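You operate a simulated robot arm through the tools that you are given. There is no shell and no other tool.

You run a simulated robot arm. Do the job below in one go: nothing can be reset, and whatever is moved stays where it is left.

JOB
Lay the tray's strip on mark B, weigh it down and wind the backdrop to the Low mark.
Fine: strip from the long tray on table mark B, then the cream weight from this table on its flat part; free the brake before winding, put it back on after; the other strip and weights stay.
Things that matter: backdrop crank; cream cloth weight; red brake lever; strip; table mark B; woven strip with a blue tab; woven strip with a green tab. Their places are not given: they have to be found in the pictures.

It is judged by the outcome, as a careful person would: the job done as asked, and still so three seconds after it is handed in. It fails if anything else is knocked over, pushed out of place, dropped, spilled or broken.

ROBOT AND FRAMES
A 7-joint arm with a two-finger parallel gripper, fixed in place. Base frame: the origin is at the foot of the arm, x ahead of it, y to its left, z up. Units: mm, degrees, N and s.
Its first joint turns from -149.0 to 149.0 degrees. Payload 3.5 kg.
The TCP is the grasp point between the finger pads, 23 mm short of the fingertips. In the tool frame z runs along the fingers and y along their closing line. Largest opening 94 mm; finger width 38, thickness 10; the body of the gripper, 54 by 96 mm, starts 39 mm behind the TCP.
Orientation is that of the tool frame in the base frame, as a unit quaternion [x, y, z, w]. With the fingers straight down and closing along the base's y, the tool's x points along the base's -x, its y along +y and its z along -z.

CONTROLS
- The arm moves only by the tool nudge_tool. Its argument "increments" is one flat list of numbers, 6 for each row, row after row: the shift along the tool's x, y, z in mm, then the turn, a rotation vector about the tool's x, y, z in degrees. In form: [dx, dy, dz, rx, ry, rz, dx, dy, dz, rx, ry, rz, ...]. A call has 1 to 20 rows; each row shifts and turns the commanded pose from where the row before left it, along the tool's axes as they then stand. "grip" is the finger opening in mm, from 0 to 94, set as the call begins (left out, the last holds). Rows are played at 5 a second. More than 50 mm and 8.6 degrees between two rows, or a gripper value outside its range, and nothing of the call is played. A pose out of reach is approached as far as the arm can. The call stops where the force on the tool passes 40 N (or 10 N more than at its start, if that is more) or the arm is blocked; 0.2 s more then pass. Each finger travels about 153 mm/s and halts on what it meets, pressing with about 36 N; the grip force reading is that of the motor and also rises with nothing between the fingers. The clock runs only during rows and for 0.2 s after the last one: add rows that do not move to give the fingers time. The reply holds the time, the measured pose of the TCP, the force on the tool along the base axes, the opening and the grip force, in the units named above and with some noise, with the torque about the TCP (base axes, N m) and any sound that the robot's microphone picked up.
- Cameras (640 x 400 px; columns grow to the right, rows downward): "scene" is fixed at [401.5, 509.4, 1354.2]; the picture's right is [-0.79, -0.61, 0.00], its down [-0.30, 0.39, -0.87] and it looks along [0.53, -0.69, -0.50] (base axes); focal length 331 px, centre (320, 200). "wrist" rides on the gripper at [86, 16, -75] in the tool frame; the picture's right is [-0.18, 0.98, 0.00], its down [-0.58, -0.11, -0.81] and it looks along [-0.79, -0.15, 0.59] (tool axes); focal length 243 px, centre (320, 200).
- get_image(camera): a new picture of that camera. No time passes.
- pixel_to_xyz(camera, pixels): for up to 12 pixels [column, row] of the newest picture of that camera ("zoom" is the newest enlarged one), the place [x, y, z] in the base frame of the surface seen there, good to about 3 mm, but the place of the scene camera against the robot may be out by one fixed shift of up to 18 mm in any direction. No time passes.
- zoom(camera, box): a new picture of the part [left, top, right, bottom] of that camera's present view, enlarged. No time passes.
- hand_in(): hands the job in; it is judged then, once.

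Leave the gripper open and the arm clear of the work at the hand-in unless told otherwise.

The tools are called after ">>>" as name(argument=value, ...) on one line, values as JSON. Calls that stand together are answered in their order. nudge_tool: Moves the arm, as the interface text tells. Its arguments: {"type":"object","properties":{"increments":{"type":"array","items":{"type":"number"}},"grip":{"type":"number"}},"required":["increments"]} The other tools are called the same way: get_image (camera) takes a picture; pixel_to_xyz (camera, pixels) gives the place of the surface under pixels of a picture; zoom (camera, box) takes an enlarged picture of a part of a camera's view; hand_in () hands the job in.

At the start:

```text
t: 0.0
ee_pos: [597.5, -517.5, 1012.4]
orientation: [-0.001, 1.0, 0.0, 0.001]
ft_force: [-0.1, -0.4, -0.2]
wrist_torque: [-0.01, 0.0, 0.02]
gripper_width: 94.0
grip_force: 0.0
```

scene: 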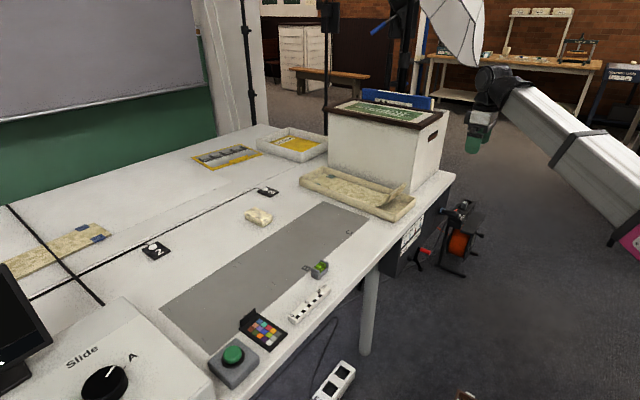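
wrist: 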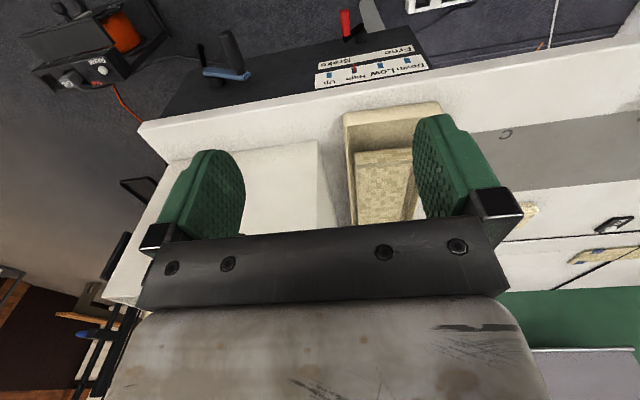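

I start by looking closely at the scene. I see a long tray at about (358,192), a cream weight near (258,216), a strip at the left (60,248), and the box at right. I'll enlarge several parts.

>>> zoom(camera="scene", box=[280, 150, 480, 275])

>>> zoom(camera="scene", box=[160, 120, 320, 220])

>>> zoom(camera="scene", box=[0, 180, 240, 330])

>>> zoom(camera="scene", box=[180, 180, 380, 305])

>>> zoom(camera="wrist", box=[160, 0, 480, 200])

```text
3.20 times, centred on (380, 212) of scene
```

zoom: 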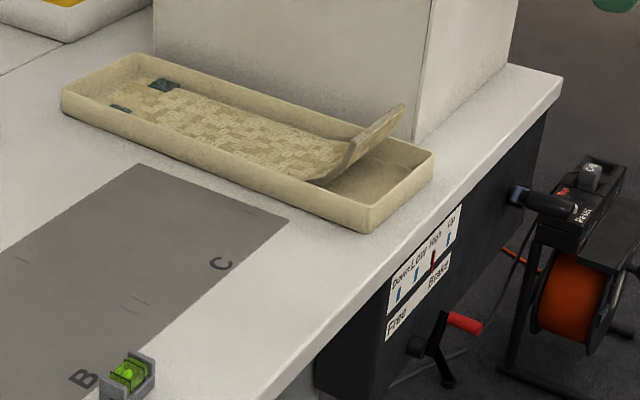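

```text
4.00 times, centred on (240, 170) of scene
```

zoom: 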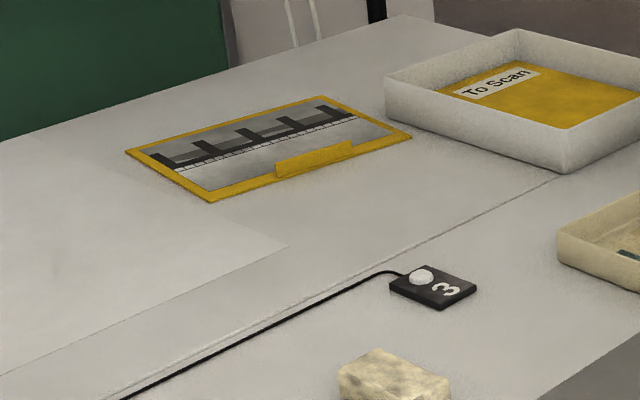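

```text
2.67 times, centred on (120, 255) of scene
```

zoom: 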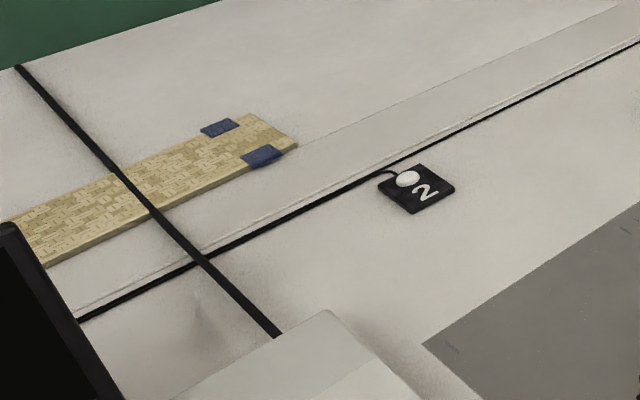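

```text
3.20 times, centred on (280, 242) of scene
```

zoom: 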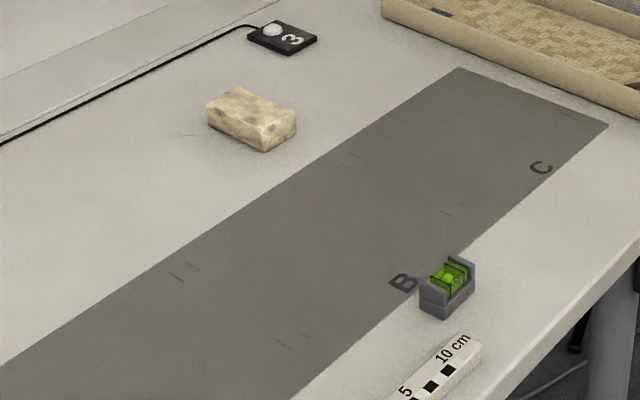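

```text
2.00 times, centred on (320, 100) of wrist
```

zoom: 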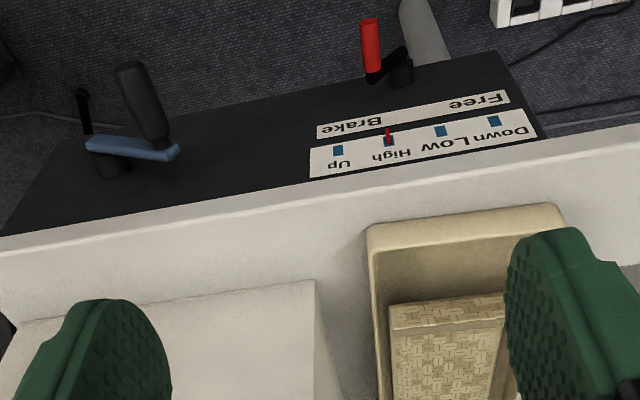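

The tray strip has one bent-up end, and tabs that look teal at its flat end. The grey band carries tick marks and letters B and C. Now I measure places of the main items in the scene picture.

>>> pixel_to_xyz(camera="scene", pixels=[[324, 205], [366, 219], [162, 306], [208, 347], [307, 268], [352, 231], [258, 214], [302, 181], [323, 167], [413, 205], [395, 218], [320, 270]])

>>> pixel_to_xyz(camera="wrist", pixels=[[345, 113], [440, 103], [355, 165], [415, 152], [355, 220], [385, 190], [507, 133], [530, 215], [236, 75], [232, 45], [345, 20], [355, 68]])

>>> pixel_to_xyz(camera="scene", pixels=[[420, 255], [427, 252], [412, 258], [443, 211], [450, 214], [460, 216], [400, 248], [420, 222], [415, 240], [332, 178], [317, 184], [404, 186]])

```text
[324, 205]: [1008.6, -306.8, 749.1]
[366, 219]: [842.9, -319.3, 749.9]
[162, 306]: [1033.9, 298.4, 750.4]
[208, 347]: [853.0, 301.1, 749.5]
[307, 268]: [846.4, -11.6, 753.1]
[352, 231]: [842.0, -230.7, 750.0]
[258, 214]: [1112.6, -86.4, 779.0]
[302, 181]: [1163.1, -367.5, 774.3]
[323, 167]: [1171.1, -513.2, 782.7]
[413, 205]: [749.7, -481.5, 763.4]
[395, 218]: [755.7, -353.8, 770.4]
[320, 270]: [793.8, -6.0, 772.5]
```

```text
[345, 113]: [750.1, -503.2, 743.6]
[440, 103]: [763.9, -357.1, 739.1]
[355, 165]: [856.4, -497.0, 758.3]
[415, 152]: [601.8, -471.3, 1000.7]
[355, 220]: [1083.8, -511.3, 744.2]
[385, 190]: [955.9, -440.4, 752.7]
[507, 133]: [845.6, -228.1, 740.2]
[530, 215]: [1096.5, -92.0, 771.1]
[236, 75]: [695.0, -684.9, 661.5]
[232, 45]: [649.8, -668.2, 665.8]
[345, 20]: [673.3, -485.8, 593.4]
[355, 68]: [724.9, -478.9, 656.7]
```

```text
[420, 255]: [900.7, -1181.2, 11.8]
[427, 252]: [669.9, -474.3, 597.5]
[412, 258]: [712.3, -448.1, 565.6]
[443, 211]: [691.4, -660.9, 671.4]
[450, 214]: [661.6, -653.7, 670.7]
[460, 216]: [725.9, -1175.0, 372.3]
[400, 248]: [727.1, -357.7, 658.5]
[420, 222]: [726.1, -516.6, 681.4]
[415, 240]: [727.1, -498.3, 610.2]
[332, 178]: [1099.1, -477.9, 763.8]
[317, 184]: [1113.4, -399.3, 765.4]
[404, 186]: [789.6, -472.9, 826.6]
```

The wrist camera gives the tabletop at z≈740, with the scene camera reading about 10 mm higher. The panel with "Down Low High Up", the crank and the red lever is on the table's front face at x≈727. Next I back the arm off and tilt it forward to look at the panel squarely.

>>> nudge_tool(increments=[27, -3, 41, 0, 0, 0, 27, -3, 41, 0, 0, 0, 27, -3, 41, 0, 0, 0, 27, -3, 41, 0, 0, 0, 27, -3, 41, 0, 0, 0, 27, -3, 41, 0, 0, 0, 0, 0, 0, 0, -8, 0, 0, 0, 0, 0, -8, 0, 0, 0, 0, 0, -8, 0, 0, 0, 0, 0, -8, 0])

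>>> get_image(camera="wrist")

>>> get_image(camera="scene")

```text
t: 2.2
ee_pos: [437.3, -536.0, 766.7]
orientation: [0.0, 0.961, 0.0, 0.277]
ft_force: [1.0, -0.2, -0.5]
wrist_torque: [-0.04, -0.03, 0.0]
gripper_width: 94.3
grip_force: 0.0
```

```text
taken
```

wrist: 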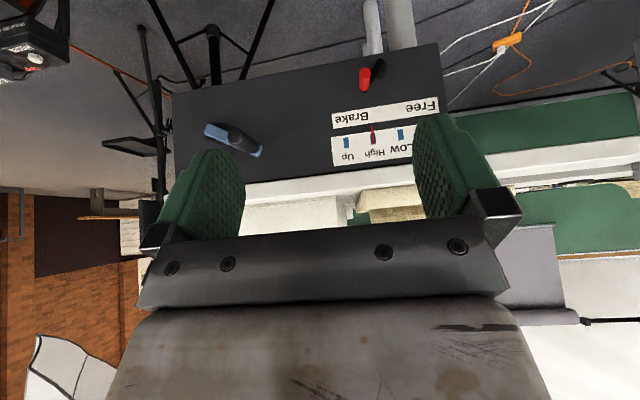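

```text
taken
```

scene: 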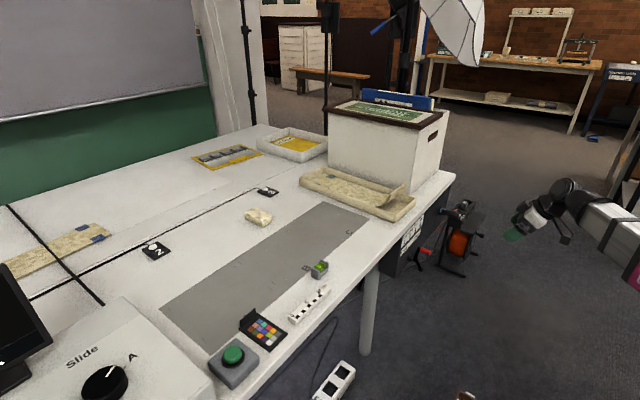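

The panel is visible (upside down in this picture). I'll enlarge it and measure crank, lever and label places.

>>> zoom(camera="wrist", box=[170, 40, 450, 215])

>>> pixel_to_xyz(camera="wrist", pixels=[[347, 143], [373, 136], [401, 134], [345, 118], [420, 106], [364, 79], [377, 72], [211, 131], [258, 152], [235, 137], [240, 145], [350, 200]])

```text
2.29 times, centred on (310, 128) of wrist
```

zoom: 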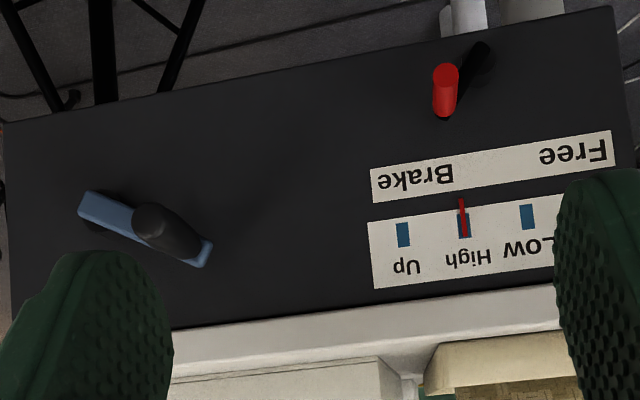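

```text
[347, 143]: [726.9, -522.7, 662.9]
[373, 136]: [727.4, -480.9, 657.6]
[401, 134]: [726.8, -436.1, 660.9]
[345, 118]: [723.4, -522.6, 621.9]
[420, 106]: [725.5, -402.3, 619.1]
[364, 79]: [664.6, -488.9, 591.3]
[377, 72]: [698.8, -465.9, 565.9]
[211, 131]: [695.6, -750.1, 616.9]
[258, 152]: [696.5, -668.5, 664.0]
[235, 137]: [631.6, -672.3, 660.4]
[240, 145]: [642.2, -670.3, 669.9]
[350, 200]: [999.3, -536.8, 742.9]
```

The crank arm (blue) runs from about y -750, z 617 to y -668, z 664, with its black handle sticking out toward the robot to x≈632. The red pointer is at High (y≈-481) and Low is at y≈-436. The red lever is on the Brake side. Now I go to look at the table: B mark, the weight, and the tray.

>>> nudge_tool(increments=[0, 0, 0, 0, 8, 0, 0, 0, 0, 0, 8, 0, 0, 0, 0, 0, 8, 0, 0, 0, 0, 0, 8, 0, -11.6, 44, -16.8, 0, 0, 0, -11.6, 44, -16.8, 0, 0, 0, -11.6, 44, -16.8, 0, 0, 0, -11.6, 44, -16.8, 0, 0, 0, -11.6, 44, -16.8, 0, 0, 0, -11.6, 44, -16.8, 0, 0, 0, -11.6, 44, -16.8, 0, 0, 0, -11.6, 44, -16.8, 0, 0, 0, -11.6, 44, -16.8, 0, 0, 0, -11.6, 44, -16.8, 0, 0, 0, -11.6, 44, -16.8, 0, 0, 0, -11.6, 44, -16.8, 0, 0, 0, -11.6, 44, -16.8, 0, 0, 0, -11.6, 44, -16.8, 0, 0, 0])

>>> get_image(camera="wrist")

```text
t: 6.0
ee_pos: [598.1, 78.7, 1002.5]
orientation: [0.0, 1.0, 0.0, 0.0]
ft_force: [-1.0, 0.2, 0.2]
wrist_torque: [0.0, 0.0, -0.02]
gripper_width: 94.0
grip_force: 0.1
```

```text
taken
```

wrist: 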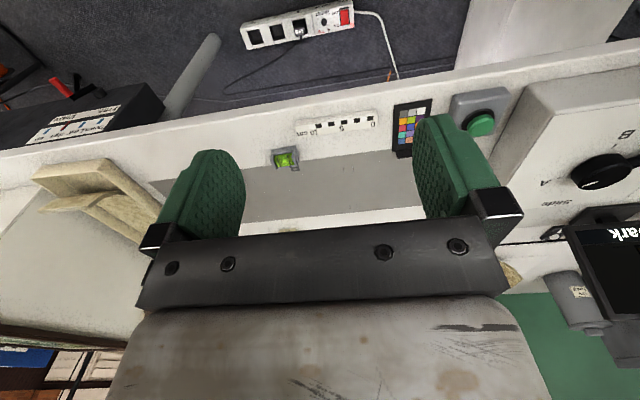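

I see the grey band between the fingers, with the spirit level at (286,158). I'll enlarge it to read the letters and ticks.

>>> zoom(camera="wrist", box=[230, 90, 430, 240])

>>> zoom(camera="scene", box=[150, 190, 390, 350])

```text
2.67 times, centred on (330, 165) of wrist
```

zoom: 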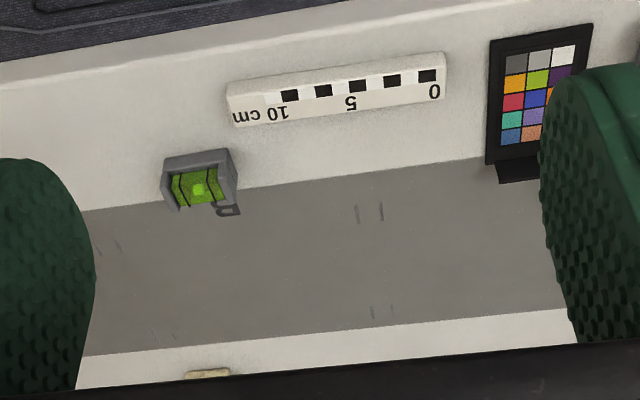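

```text
2.50 times, centred on (270, 270) of scene
```

zoom: 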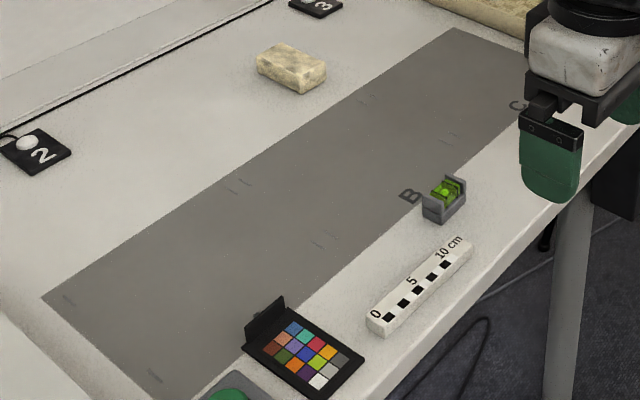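

I see pairs of ticks dividing the band into A, B and C lengths. I measure the ticks in this scene zoom and the wrist view.

>>> pixel_to_xyz(camera="zoom", pixels=[[312, 244], [332, 236], [229, 190], [247, 182], [438, 144], [456, 137], [361, 103], [376, 97], [67, 300], [155, 376], [409, 197], [518, 105]])

>>> pixel_to_xyz(camera="wrist", pixels=[[364, 170], [373, 169], [370, 207], [377, 205], [267, 184], [274, 182], [288, 215], [295, 214], [314, 169], [267, 170], [410, 150], [420, 210]])

```text
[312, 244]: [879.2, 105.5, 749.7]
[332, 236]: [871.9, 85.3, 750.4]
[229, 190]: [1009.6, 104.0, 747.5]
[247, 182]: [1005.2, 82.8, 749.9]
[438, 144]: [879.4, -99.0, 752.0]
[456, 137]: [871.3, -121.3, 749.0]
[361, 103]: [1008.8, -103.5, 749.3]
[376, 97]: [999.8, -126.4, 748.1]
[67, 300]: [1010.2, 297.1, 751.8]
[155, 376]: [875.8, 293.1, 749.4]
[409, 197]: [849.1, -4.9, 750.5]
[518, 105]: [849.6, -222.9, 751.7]
```

```text
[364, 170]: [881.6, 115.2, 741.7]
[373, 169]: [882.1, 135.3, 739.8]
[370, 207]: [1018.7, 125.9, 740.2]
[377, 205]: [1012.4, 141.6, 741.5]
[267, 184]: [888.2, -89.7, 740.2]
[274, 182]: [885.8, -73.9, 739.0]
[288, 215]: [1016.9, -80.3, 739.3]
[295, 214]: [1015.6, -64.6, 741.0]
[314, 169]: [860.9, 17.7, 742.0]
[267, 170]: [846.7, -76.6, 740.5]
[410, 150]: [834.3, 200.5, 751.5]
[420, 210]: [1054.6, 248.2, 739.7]
```

My wrist pixel positions from the enlargement were offset by 20 columns; I measure again with corrected pixels.

>>> pixel_to_xyz(camera="wrist", pixels=[[343.9, 169.9], [352.9, 169.1], [349.5, 207], [356.6, 206.2], [246.7, 183], [253.9, 181.5], [268.1, 215.6], [274.9, 214.9], [295.5, 168.7], [286, 160], [390, 150], [245, 170]])

>>> zoom(camera="wrist", box=[0, 60, 240, 210])

```text
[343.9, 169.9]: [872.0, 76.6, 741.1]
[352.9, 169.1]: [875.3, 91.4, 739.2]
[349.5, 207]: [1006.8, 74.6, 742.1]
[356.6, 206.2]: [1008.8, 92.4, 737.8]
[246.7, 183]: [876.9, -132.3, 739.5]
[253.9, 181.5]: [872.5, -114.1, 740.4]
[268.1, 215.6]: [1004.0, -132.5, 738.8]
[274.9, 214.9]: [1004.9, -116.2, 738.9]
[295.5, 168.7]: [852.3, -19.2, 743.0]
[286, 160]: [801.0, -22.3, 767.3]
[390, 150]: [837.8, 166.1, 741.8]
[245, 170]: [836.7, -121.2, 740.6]
```

```text
2.67 times, centred on (120, 135) of wrist
```

zoom: 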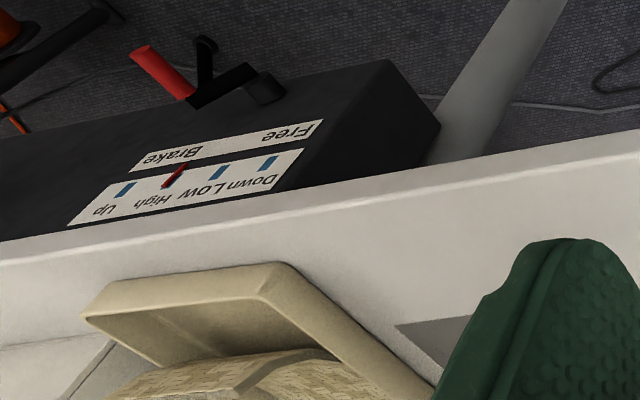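

Marks in the wrist (true) frame: B runs from y≈-115 to y≈76 and across the band x≈845–1012, its letter at (852,-19). The scene camera reads about (+2,+12,+10) too high. Next I move over to look into the tray.

>>> nudge_tool(increments=[1.8, -47.9, 4.2, 0, 0, 0, 1.8, -47.9, 4.2, 0, 0, 0, 1.8, -47.9, 4.2, 0, 0, 0, 1.8, -47.9, 4.2, 0, 0, 0, 1.8, -47.9, 4.2, 0, 0, 0, 1.8, -47.9, 4.2, 0, 0, 0, 1.8, -47.9, 4.2, 0, 0, 0, 1.8, -47.9, 4.2, 0, 0, 0, 1.8, -47.9, 4.2, 0, 0, 0, 1.8, -47.9, 4.2, 0, 0, 0])

>>> get_image(camera="wrist")

>>> zoom(camera="wrist", box=[220, 80, 420, 240])

```text
t: 8.2
ee_pos: [581.0, -399.5, 963.2]
orientation: [0.001, 1.0, 0.0, 0.0]
ft_force: [-0.6, -0.7, 0.1]
wrist_torque: [0.01, -0.01, 0.04]
gripper_width: 94.2
grip_force: 0.0
```

```text
taken
```

wrist: 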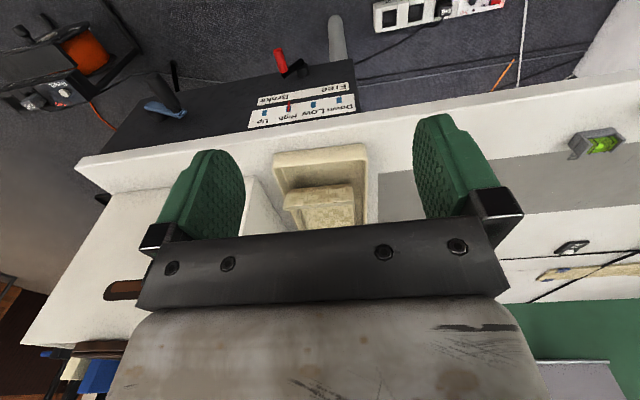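

```text
2.50 times, centred on (320, 160) of wrist
```

zoom: 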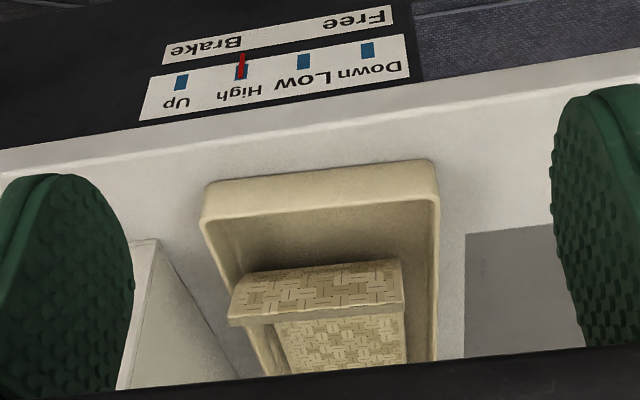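

I see the raised flap of the strip. I measure its corners, the tray rim and floor in this enlarged view.

>>> pixel_to_xyz(camera="zoom", pixels=[[254, 274], [396, 264], [236, 315], [398, 292], [318, 268], [318, 302], [300, 350], [390, 330], [300, 245], [205, 215], [435, 195], [430, 340]])

>>> zoom(camera="scene", box=[290, 155, 430, 225])

```text
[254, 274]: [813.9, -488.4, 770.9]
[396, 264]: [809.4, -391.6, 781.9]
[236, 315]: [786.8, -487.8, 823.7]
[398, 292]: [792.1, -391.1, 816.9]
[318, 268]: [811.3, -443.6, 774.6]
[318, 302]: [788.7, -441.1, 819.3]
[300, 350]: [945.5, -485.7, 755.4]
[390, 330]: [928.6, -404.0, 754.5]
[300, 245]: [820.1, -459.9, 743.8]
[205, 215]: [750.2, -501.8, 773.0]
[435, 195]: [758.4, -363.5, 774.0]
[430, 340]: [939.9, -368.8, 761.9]
```

```text
4.57 times, centred on (360, 190) of scene
```

zoom: 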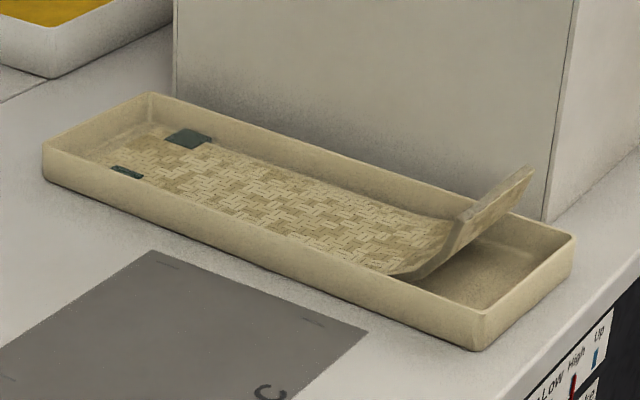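

I measure the strip's profile on the scene enlargement too (tip, fold, flat end, tabs).

>>> pixel_to_xyz(camera="zoom", pixels=[[530, 172], [470, 210], [452, 222], [490, 210], [440, 255], [418, 274], [395, 270], [300, 220], [188, 138], [127, 172], [150, 128], [480, 345]])

>>> zoom(camera="scene", box=[375, 175, 425, 225])

```text
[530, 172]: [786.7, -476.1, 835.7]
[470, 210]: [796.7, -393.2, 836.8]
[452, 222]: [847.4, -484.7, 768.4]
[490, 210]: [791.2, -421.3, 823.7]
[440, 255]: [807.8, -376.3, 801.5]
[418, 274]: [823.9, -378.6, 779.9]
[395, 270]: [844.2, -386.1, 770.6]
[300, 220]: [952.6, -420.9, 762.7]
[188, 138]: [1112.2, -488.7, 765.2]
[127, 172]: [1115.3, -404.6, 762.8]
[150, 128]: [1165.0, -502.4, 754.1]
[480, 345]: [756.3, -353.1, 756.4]
```

```text
8.00 times, centred on (400, 200) of scene
```

zoom: 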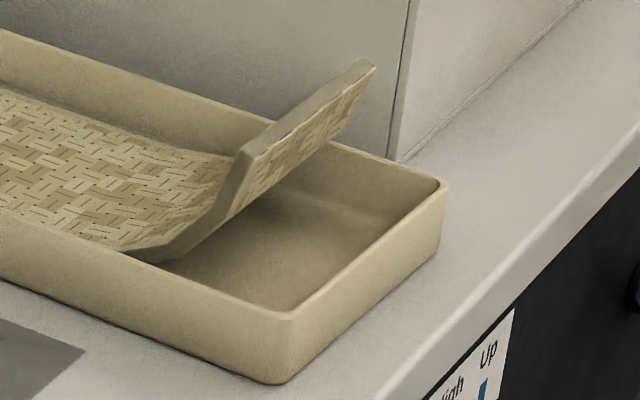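

The flap's underside runs from about (811,-443,775) up to (789,-441,820), about 63° steep and 98 mm wide. The tray and strip are yawed about -3.3°. I'll turn the tool so the fingers close across the flap (yaw -93.3°, tilt 27° forward) and narrow the opening to 44 mm, staying in place high above.

>>> nudge_tool(increments=[0, 0, 0, 0, 0, 8.48, 0, 0, 0, 0, 0, 8.48, 0, 0, 0, 0, 0, 8.48, 0, 0, 0, 0, 0, 8.48, 0, 0, 0, 0, 0, 8.48, 0, 0, 0, 0, 0, 8.48, 0, 0, 0, 0, 0, 8.48, 0, 0, 0, 0, 0, 8.48, 0, 0, 0, 0, 0, 8.48, 0, 0, 0, 0, 0, 8.48, 0, 0, 0, 0, 0, 8.48, 0, 0, 0, -6.75, 0, 0, 0, 0, 0, -6.75, 0, 0, 0, 0, 0, -6.75, 0, 0, 0, 0, 0, -6.75, 0, 0], grip=44)

>>> get_image(camera="scene")

>>> get_image(camera="wrist")

```text
t: 11.4
ee_pos: [581.3, -398.6, 960.4]
orientation: [0.707, 0.668, 0.16, 0.171]
ft_force: [0.4, 0.7, -1.0]
wrist_torque: [0.01, 0.0, 0.0]
gripper_width: 43.9
grip_force: 0.0
```

```text
taken
```

scene: 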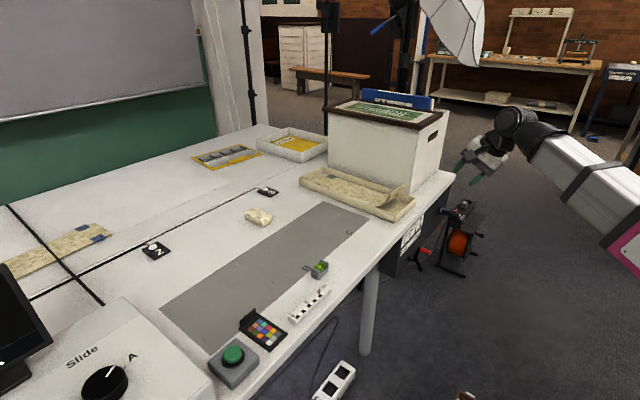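

```text
taken
```

wrist: 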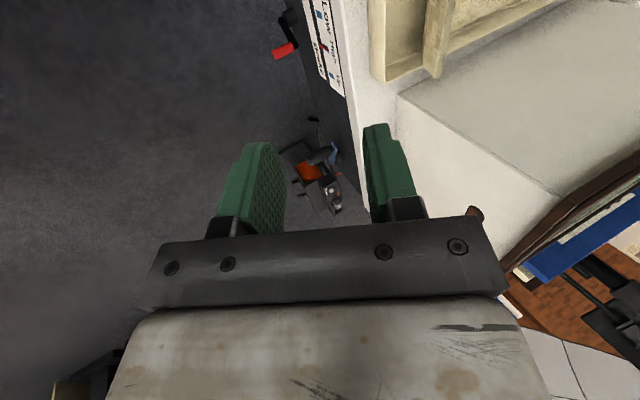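

The tool is oriented as planned. I check where the tall box stands relative to my path.

>>> pixel_to_xyz(camera="wrist", pixels=[[400, 97], [470, 190], [500, 240], [540, 180], [600, 80], [560, 190], [434, 30], [428, 70], [450, 10], [385, 70]])

>>> pixel_to_xyz(camera="scene", pixels=[[408, 185], [409, 145], [438, 110], [330, 105], [400, 126], [436, 170], [328, 112], [405, 135]])

```text
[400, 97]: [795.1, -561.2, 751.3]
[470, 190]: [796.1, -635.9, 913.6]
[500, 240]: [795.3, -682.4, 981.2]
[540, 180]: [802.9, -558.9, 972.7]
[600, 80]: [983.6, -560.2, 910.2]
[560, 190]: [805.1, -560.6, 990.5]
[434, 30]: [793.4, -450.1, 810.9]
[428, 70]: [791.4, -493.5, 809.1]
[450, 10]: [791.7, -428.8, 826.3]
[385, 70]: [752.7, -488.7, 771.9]
```

```text
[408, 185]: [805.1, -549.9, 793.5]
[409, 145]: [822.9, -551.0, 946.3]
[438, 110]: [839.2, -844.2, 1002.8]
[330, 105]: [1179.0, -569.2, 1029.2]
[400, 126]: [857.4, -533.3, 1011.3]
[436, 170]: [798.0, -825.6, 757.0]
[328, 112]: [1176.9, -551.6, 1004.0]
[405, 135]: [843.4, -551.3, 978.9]
```

The box's near side is at y≈-560, 119 mm from my gripping line, so there's room. I move to a standoff 120 mm back from the flap along the approach line.

>>> nudge_tool(increments=[-7.4, 32.1, 29.9, 0, 0, 0, -7.4, 32.1, 29.9, 0, 0, 0, -7.4, 32.1, 29.9, 0, 0, 0, -7.4, 32.1, 29.9, 0, 0, 0])

>>> get_image(camera="wrist")

>>> zoom(camera="scene", box=[300, 100, 500, 225])

```text
t: 12.4
ee_pos: [746.9, -435.6, 913.4]
orientation: [0.707, 0.668, 0.16, 0.169]
ft_force: [0.9, 0.7, -0.7]
wrist_torque: [0.01, 0.01, -0.02]
gripper_width: 43.9
grip_force: 0.1
```

```text
taken
```

wrist: 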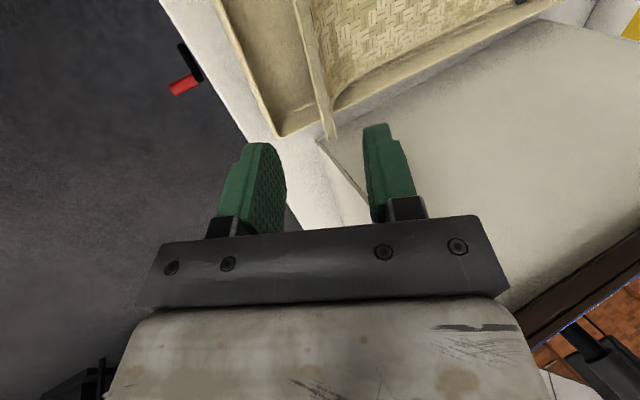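

```text
3.20 times, centred on (400, 162) of scene
```

zoom: 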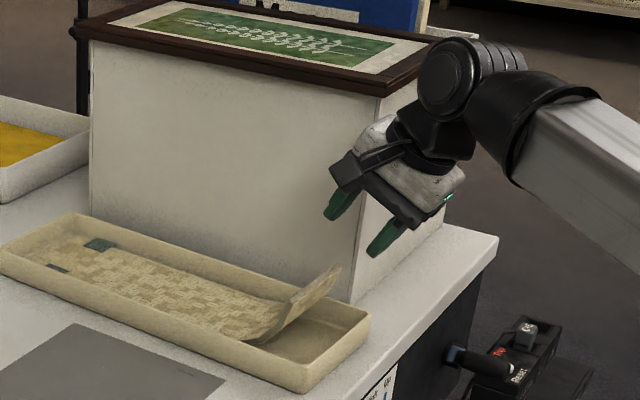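

I see the flap's tip edge from (297,0) to (333,138), between the finger columns. I measure both edges of its tip to centre the fingers.

>>> zoom(camera="wrist", box=[240, 0, 440, 150])

>>> pixel_to_xyz(camera="zoom", pixels=[[170, 20], [190, 20], [200, 150], [220, 150], [227, 280], [245, 280], [238, 340], [255, 340], [185, 80], [205, 80]])

```text
2.67 times, centred on (340, 75) of wrist
```

zoom: 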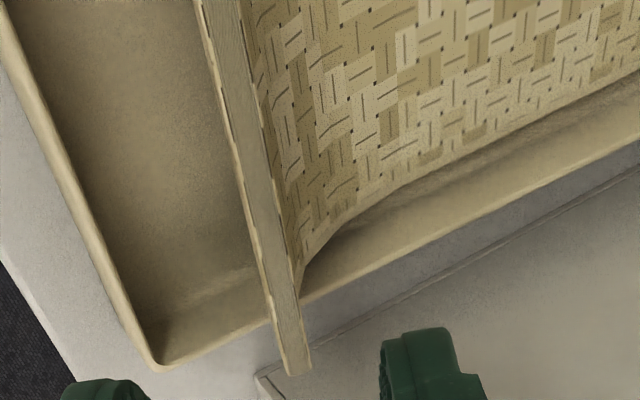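

```text
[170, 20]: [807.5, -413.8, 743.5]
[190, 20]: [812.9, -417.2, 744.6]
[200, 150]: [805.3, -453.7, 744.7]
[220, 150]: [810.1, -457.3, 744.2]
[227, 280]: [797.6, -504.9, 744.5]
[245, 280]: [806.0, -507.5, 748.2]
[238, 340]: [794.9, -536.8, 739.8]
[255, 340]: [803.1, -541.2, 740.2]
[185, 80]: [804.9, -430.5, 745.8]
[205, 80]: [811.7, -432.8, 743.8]
```

Now I see the tip edge in the enlargement: columns 205–245 at row 20, 235–268 at row 150, 268–297 at row 280. I query points on it.

>>> pixel_to_xyz(camera="zoom", pixels=[[212, 20], [240, 20], [240, 150], [264, 150], [272, 280], [293, 280], [290, 365], [304, 365], [290, 240], [300, 180], [225, 80], [253, 80]])

```text
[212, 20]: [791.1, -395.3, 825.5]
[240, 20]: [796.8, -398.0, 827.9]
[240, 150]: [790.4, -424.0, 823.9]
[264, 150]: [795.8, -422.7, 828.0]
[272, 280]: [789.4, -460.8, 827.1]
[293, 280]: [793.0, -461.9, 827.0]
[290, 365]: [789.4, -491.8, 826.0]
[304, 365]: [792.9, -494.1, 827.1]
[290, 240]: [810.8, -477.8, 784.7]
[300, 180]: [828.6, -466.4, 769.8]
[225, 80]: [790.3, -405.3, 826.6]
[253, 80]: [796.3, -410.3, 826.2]
```

The flap tip centre is at (793,-442,827) and it is about 8 mm thick. I advance 122 mm along the approach with a small lateral correction, leaving the fingers open.

>>> nudge_tool(increments=[-1.3, 0.7, 30, 0, 0, 0, -1.2, 0.7, 30, 0, 0, 0, -1.2, 0.7, 30, 0, 0, 0, 0, 0, 20, 0, 0, 0, 0, 0, 12, 0, 0, 0])

>>> get_image(camera="wrist")

>>> zoom(camera="scene", box=[320, 120, 480, 220])

```text
t: 13.6
ee_pos: [806.6, -445.3, 802.9]
orientation: [0.707, 0.668, 0.161, 0.17]
ft_force: [0.3, 0.3, -0.1]
wrist_torque: [0.0, 0.01, 0.04]
gripper_width: 43.6
grip_force: 0.1
```

```text
taken
```

wrist: 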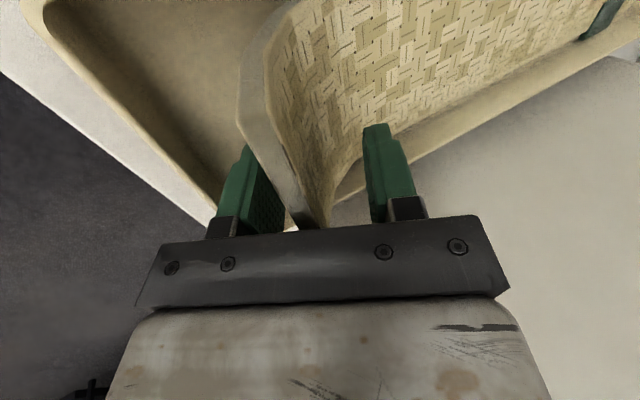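

```text
4.00 times, centred on (400, 170) of scene
```

zoom: 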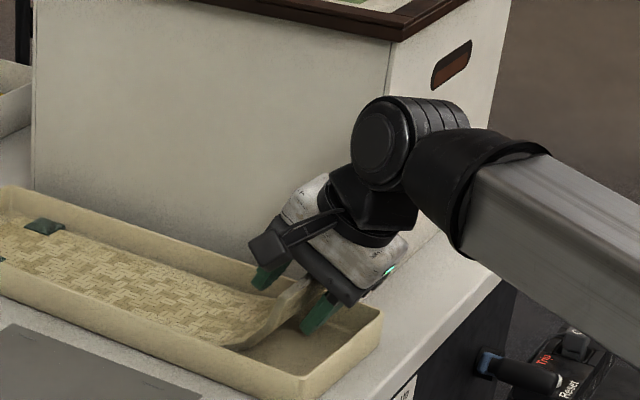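

The flap lies between the fingers (the tab at top right is green, confirming the tray's strip). I close the fingers on it.

>>> nudge_tool(increments=[0, 0, 0, 0, 0, 0, 0, 0, 0, 0, 0, 0, 0, 0, 0, 0, 0, 0, 0, 0, 0, 0, 0, 0], grip=0)

>>> get_image(camera="wrist")

```text
t: 14.6
ee_pos: [806.0, -445.9, 805.1]
orientation: [0.707, 0.667, 0.16, 0.171]
ft_force: [0.1, -0.7, -1.8]
wrist_torque: [-0.02, 0.22, -0.18]
gripper_width: 12.5
grip_force: 36.4
```

```text
taken
```

wrist: 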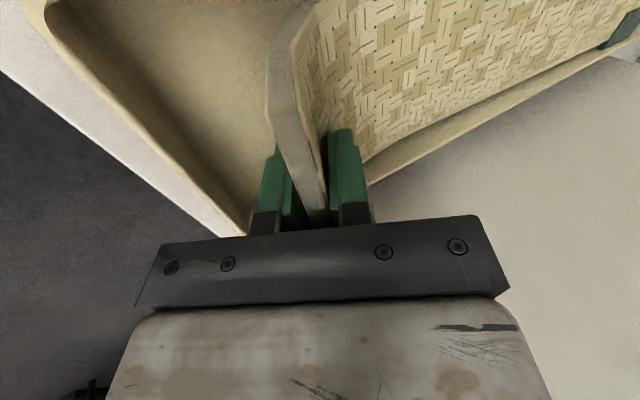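

The grip reads 12.5 mm at 36 N. I lift straight up 20 mm first and check.

>>> nudge_tool(increments=[0, 2.3, -4.5, 0, 0, 0, 0, 2.3, -4.5, 0, 0, 0, 0, 2.3, -4.5, 0, 0, 0, 0, 2.3, -4.5, 0, 0, 0, 0, 0, 0, 0, 0, 0])

>>> zoom(camera="scene", box=[280, 120, 480, 245])

>>> get_image(camera="wrist")

```text
t: 15.8
ee_pos: [806.3, -446.4, 824.9]
orientation: [0.706, 0.668, 0.16, 0.17]
ft_force: [0.0, 0.0, -1.8]
wrist_torque: [0.0, 0.23, 0.0]
gripper_width: 8.5
grip_force: 36.3
```

```text
3.20 times, centred on (380, 182) of scene
```

zoom: 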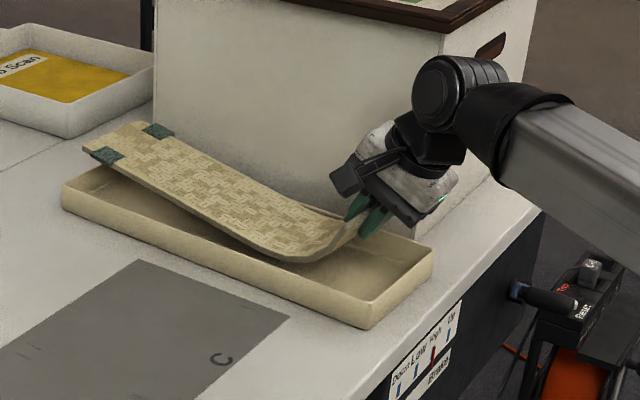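

```text
taken
```

wrist: 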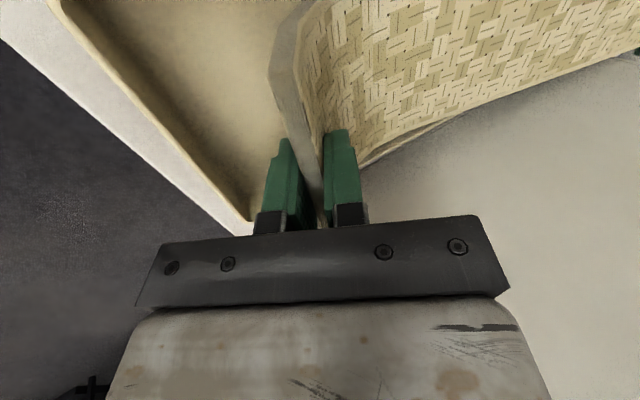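

The strip is held and has pivoted so its far end rises (the flap aligned with the pads) – it's free of the tray. I lift another 130 mm and measure how it hangs.

>>> nudge_tool(increments=[0, 9.1, -17.8, 0, 0, 0, 0, 13.6, -26.7, 0, 0, 0, 0, 13.6, -26.7, 0, 0, 0, 0, 13.6, -26.7, 0, 0, 0, 0, 9.1, -17.8, 0, 0, 0, 0, 0, 0, 0, 0, 0])

>>> zoom(camera="scene", box=[240, 80, 480, 230])

>>> get_image(camera="wrist")

```text
t: 17.2
ee_pos: [804.3, -445.3, 953.7]
orientation: [0.707, 0.668, 0.16, 0.17]
ft_force: [-1.3, 0.1, -1.7]
wrist_torque: [-0.01, 0.21, 0.01]
gripper_width: 8.8
grip_force: 35.9
```

```text
2.67 times, centred on (360, 155) of scene
```

zoom: 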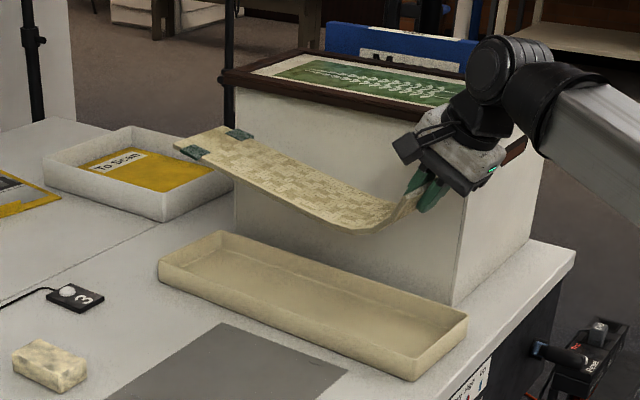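

```text
taken
```

wrist: 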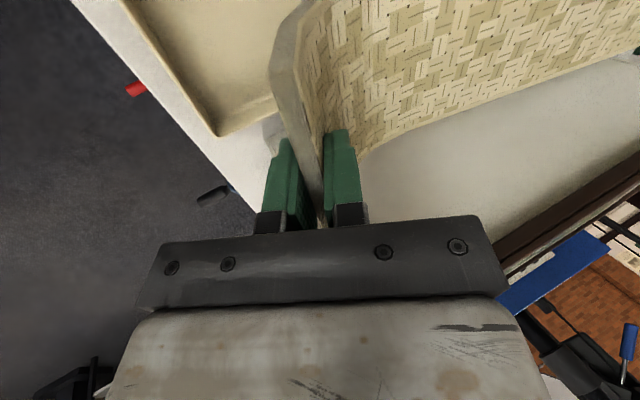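

The strip is clear of the tray, held firmly. I measure points along it to find its slope.

>>> pixel_to_xyz(camera="zoom", pixels=[[178, 145], [222, 128], [195, 152], [238, 134], [250, 165], [300, 178], [330, 222], [355, 231], [390, 215], [385, 230], [400, 222], [350, 195]])

```text
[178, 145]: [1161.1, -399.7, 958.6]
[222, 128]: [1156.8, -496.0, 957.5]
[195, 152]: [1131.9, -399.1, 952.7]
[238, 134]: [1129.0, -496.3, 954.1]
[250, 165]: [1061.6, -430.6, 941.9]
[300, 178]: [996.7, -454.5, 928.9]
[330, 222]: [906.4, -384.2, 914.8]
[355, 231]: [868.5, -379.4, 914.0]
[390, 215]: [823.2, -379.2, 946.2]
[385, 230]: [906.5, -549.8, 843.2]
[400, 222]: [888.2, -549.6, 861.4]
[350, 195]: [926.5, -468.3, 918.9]
```

The strip's flat part slopes up about 9.6° toward its far end, and the flat surface is about 64 mm below the TCP once levelled. I carry it 200 mm toward +y, then turn it 92.8° so it lies along the band (clear of the spirit level in front of B).

>>> nudge_tool(increments=[24.9, -1.3, -0.65, 0, 0, 0, 24.9, -1.3, -0.65, 0, 0, 0, 24.9, -1.3, -0.65, 0, 0, 0, 24.9, -1.3, -0.65, 0, 0, 0, 24.9, -1.3, -0.65, 0, 0, 0, 24.9, -1.3, -0.65, 0, 0, 0, 24.9, -1.3, -0.65, 0, 0, 0, 24.9, -1.3, -0.65, 0, 0, 0, 0, 0, 0, 0, 3.51, -6.89, 0, 0, 0, 0, 3.51, -6.89, 0, 0, 0, 0, 3.51, -6.89, 0, 0, 0, 0, 3.51, -6.89, 0, 0, 0, 0, 3.51, -6.89, 0, 0, 0, 0, 3.51, -6.89, 0, 0, 0, 0, 3.51, -6.89, 0, 0, 0, 0, 3.51, -6.89, 0, 0, 0, 0, 3.51, -6.89, 0, 0, 0, 0, 3.51, -6.89, 0, 0, 0, 0, 3.51, -6.89, 0, 0, 0, 0, 3.51, -6.89])

>>> get_image(camera="scene")

>>> get_image(camera="wrist")

```text
t: 21.2
ee_pos: [808.0, -246.3, 954.8]
orientation: [0.085, 0.969, 0.232, 0.024]
ft_force: [3.5, -0.2, -11.1]
wrist_torque: [-0.1, -0.66, 0.12]
gripper_width: 8.8
grip_force: 36.0
stopped in row 20: the force on the tool passed its limit at 91 N (the readings are from after the stop); the commanded pose is now the measured one
```

```text
taken
```

scene: 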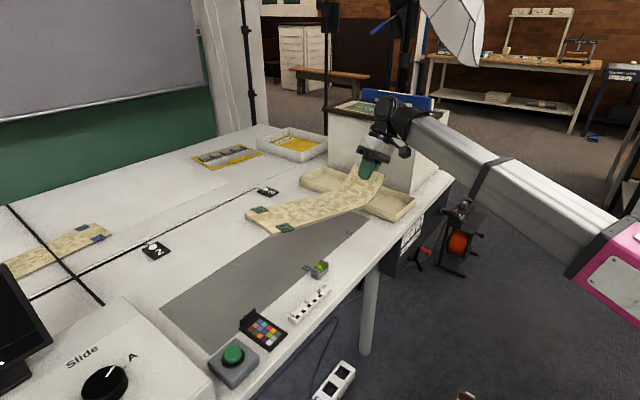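

```text
taken
```

wrist: 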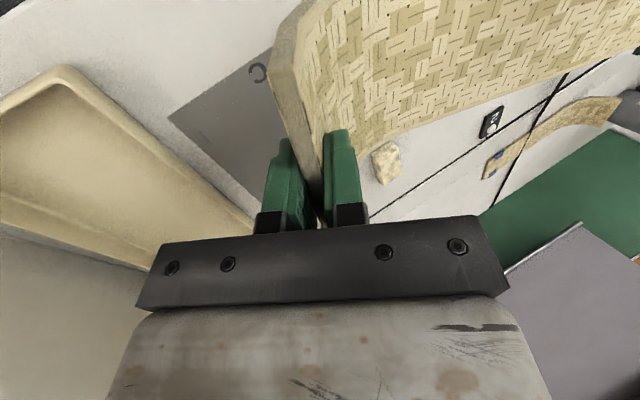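

The call stopped in row 20 on a force spike (91 N), though nothing visible touches the strip. I make one still row to read the settled force and take a closer look.

>>> nudge_tool(increments=[0, 0, 0, 0, 0, 0, 0, 0, 0, 0, 0, 0])

>>> zoom(camera="scene", box=[230, 80, 470, 250])

```text
t: 21.8
ee_pos: [808.6, -246.6, 954.8]
orientation: [0.085, 0.969, 0.232, 0.024]
ft_force: [3.4, 1.8, -15.7]
wrist_torque: [-0.18, -1.08, -0.04]
gripper_width: 8.8
grip_force: 35.9
```

```text
2.35 times, centred on (350, 165) of scene
```

zoom: 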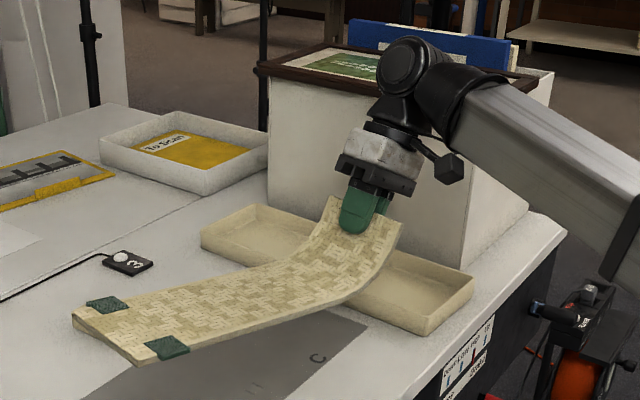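

The settled force shows something still pressing (-15.7 N down). In the zoom the black wrist camera at (445,170) sits right under the forearm, so I suspect the camera touches the forearm. I measure the arm's links.

>>> pixel_to_xyz(camera="scene", pixels=[[390, 110], [440, 135], [500, 170], [560, 225], [610, 235], [600, 260], [405, 148], [420, 152], [381, 140], [425, 130], [460, 165], [540, 235]])

```text
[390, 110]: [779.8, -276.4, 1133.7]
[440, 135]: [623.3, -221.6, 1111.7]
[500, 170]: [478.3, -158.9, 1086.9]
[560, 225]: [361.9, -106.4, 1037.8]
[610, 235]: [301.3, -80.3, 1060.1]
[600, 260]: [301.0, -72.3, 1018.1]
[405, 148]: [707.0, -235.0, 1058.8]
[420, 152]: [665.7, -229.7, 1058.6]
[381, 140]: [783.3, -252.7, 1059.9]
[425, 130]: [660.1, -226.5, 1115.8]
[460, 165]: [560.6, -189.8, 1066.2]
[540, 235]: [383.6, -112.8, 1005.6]
```

The forearm slopes down toward the base and the wrist camera is right beneath it – that's the contact. I turn back 15.5° to release it, and level the strip by pitching +9.6° about tool x.

>>> nudge_tool(increments=[0, 0, 0, 0, -3.51, 6.89, 0, 0, 0, 0, -3.51, 6.89, 0, 0, 0, 4.8, 0, 0, 0, 0, 0, 4.8, 0, 0, 0, 0, 0, 0, 0, 0])

>>> zoom(camera="scene", box=[230, 80, 470, 250])

```text
t: 23.0
ee_pos: [808.7, -247.3, 955.2]
orientation: [0.219, 0.964, 0.147, 0.036]
ft_force: [0.2, -0.6, -0.4]
wrist_torque: [-0.2, 0.1, -0.01]
gripper_width: 8.5
grip_force: 36.2
```

```text
2.35 times, centred on (350, 165) of scene
```

zoom: 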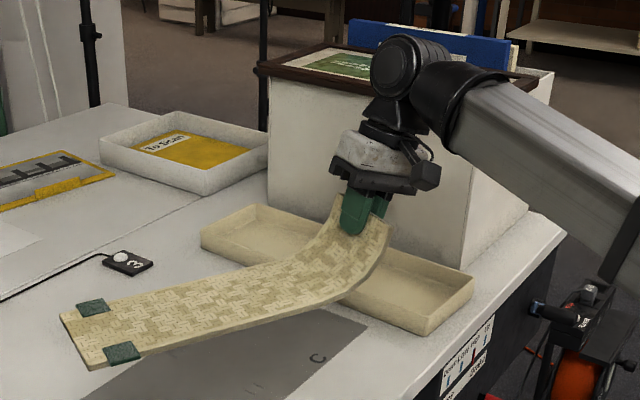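

The contact is gone (force back to near zero) and the strip is about level. I move outward and down to about (890,-215,880), where the forearm should lie higher over the camera.

>>> nudge_tool(increments=[-11.7, 7.8, 18.2, 0, 0, 0, -11.7, 7.8, 18.2, 0, 0, 0, -11.7, 7.8, 18.2, 0, 0, 0, -11.7, 7.8, 18.2, 0, 0, 0, -11.7, 7.8, 18.2, 0, 0, 0, 0, 0, 0, 0, 0, 0])

>>> get_image(camera="scene")

```text
t: 24.4
ee_pos: [890.2, -213.5, 880.1]
orientation: [0.219, 0.964, 0.147, 0.036]
ft_force: [0.0, 0.7, -1.6]
wrist_torque: [-0.18, 0.08, -0.01]
gripper_width: 8.7
grip_force: 36.3
```

```text
taken
```

scene: 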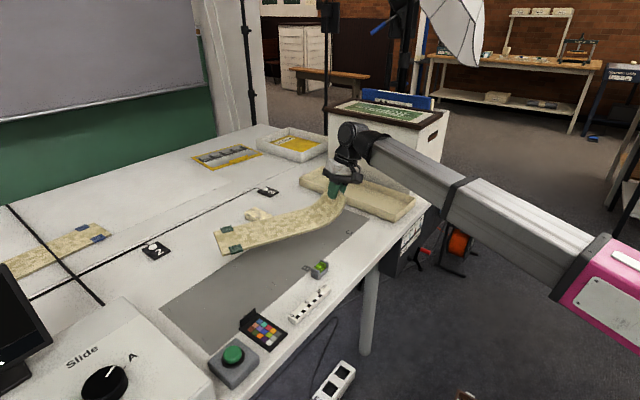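

I check the forearm's slope now against the camera.

>>> pixel_to_xyz(camera="scene", pixels=[[352, 132], [400, 165], [450, 190], [500, 215], [550, 245], [600, 260], [380, 165], [370, 155], [361, 178], [420, 185], [480, 225], [540, 270]])

>>> zoom(camera="scene", box=[300, 110, 420, 210])

```text
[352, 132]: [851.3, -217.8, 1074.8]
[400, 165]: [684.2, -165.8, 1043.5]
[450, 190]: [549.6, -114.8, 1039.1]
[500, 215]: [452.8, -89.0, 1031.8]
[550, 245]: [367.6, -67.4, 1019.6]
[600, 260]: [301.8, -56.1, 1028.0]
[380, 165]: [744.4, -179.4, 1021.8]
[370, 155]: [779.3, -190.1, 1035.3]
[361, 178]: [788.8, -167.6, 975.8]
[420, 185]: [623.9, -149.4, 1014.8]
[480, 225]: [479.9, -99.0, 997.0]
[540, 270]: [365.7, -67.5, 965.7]
```

```text
4.00 times, centred on (360, 160) of scene
```

zoom: 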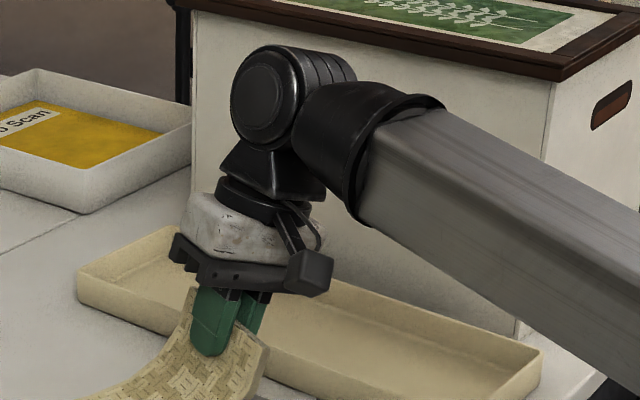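

The forearm is now nearly level, so there's more room. I lower 20 mm and turn the remaining 26° gently in 5 rows.

>>> nudge_tool(increments=[0, -6, 19.1, 0, 0, 0, 0, 0, 0, 0, 1.56, -4.98, 0, 0, 0, 0, 1.56, -4.98, 0, 0, 0, 0, 1.56, -4.98, 0, 0, 0, 0, 1.56, -4.98, 0, 0, 0, 0, 1.56, -4.98, 0, 0, 0, 0, 0, 0])

>>> get_image(camera="scene")

>>> get_image(camera="wrist")

```text
t: 26.0
ee_pos: [887.9, -213.7, 860.8]
orientation: [-0.006, 0.989, 0.151, 0.002]
ft_force: [1.0, 0.4, -1.4]
wrist_torque: [-0.23, 0.03, -0.03]
gripper_width: 8.8
grip_force: 36.1
```

```text
taken
```

scene: 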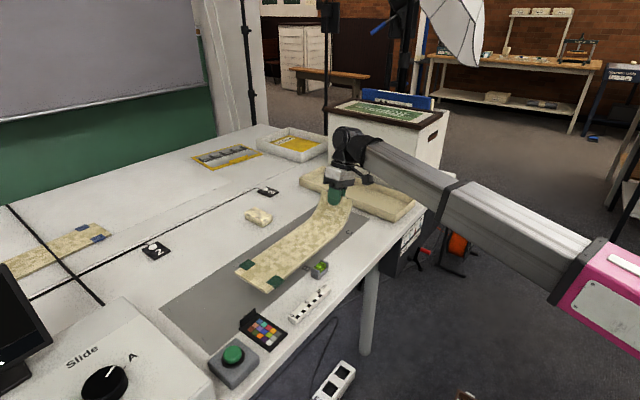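

```text
taken
```

wrist: 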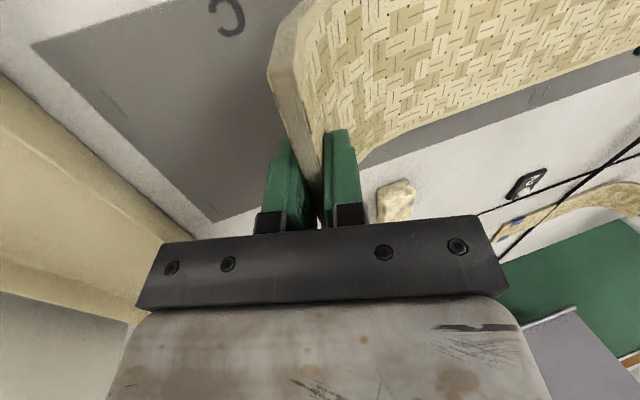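

No contact now; the strip lies along the band direction. I measure its edges, slope and heights before lowering.

>>> zoom(camera="scene", box=[220, 170, 380, 300])

```text
3.08 times, centred on (300, 235) of scene
```

zoom: 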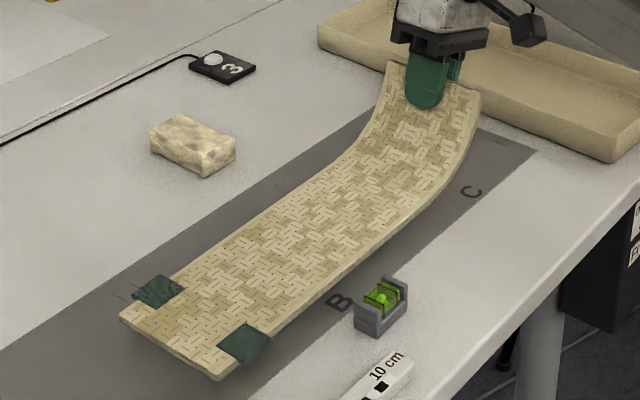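

I query strip corners and edges, plus the weight's corners at (150,130)-(235,165).

>>> pixel_to_xyz(camera="zoom", pixels=[[124, 315], [216, 374], [252, 222], [360, 256], [300, 190], [345, 160], [445, 175], [392, 68], [476, 95], [420, 205], [250, 270], [330, 220]])

>>> pixel_to_xyz(camera="zoom", pixels=[[152, 132], [180, 120], [233, 142], [205, 155], [190, 135], [205, 172], [152, 150], [380, 300], [360, 315], [400, 285], [395, 305], [365, 290]])

```text
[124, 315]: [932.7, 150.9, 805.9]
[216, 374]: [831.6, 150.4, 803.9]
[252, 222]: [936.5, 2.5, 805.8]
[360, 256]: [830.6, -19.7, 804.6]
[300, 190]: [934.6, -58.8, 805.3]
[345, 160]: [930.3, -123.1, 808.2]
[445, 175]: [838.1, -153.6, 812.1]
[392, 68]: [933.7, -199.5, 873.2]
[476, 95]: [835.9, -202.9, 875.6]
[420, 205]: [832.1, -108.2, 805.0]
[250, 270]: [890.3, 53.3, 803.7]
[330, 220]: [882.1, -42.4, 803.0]
```

```text
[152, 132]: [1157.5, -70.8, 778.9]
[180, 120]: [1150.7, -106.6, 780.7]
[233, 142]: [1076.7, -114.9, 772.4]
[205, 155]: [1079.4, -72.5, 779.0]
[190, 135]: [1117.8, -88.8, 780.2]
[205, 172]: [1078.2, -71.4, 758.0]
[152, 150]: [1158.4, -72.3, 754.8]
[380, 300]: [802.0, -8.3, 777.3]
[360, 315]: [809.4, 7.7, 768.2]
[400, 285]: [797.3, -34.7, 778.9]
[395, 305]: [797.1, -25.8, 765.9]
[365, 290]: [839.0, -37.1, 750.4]
```

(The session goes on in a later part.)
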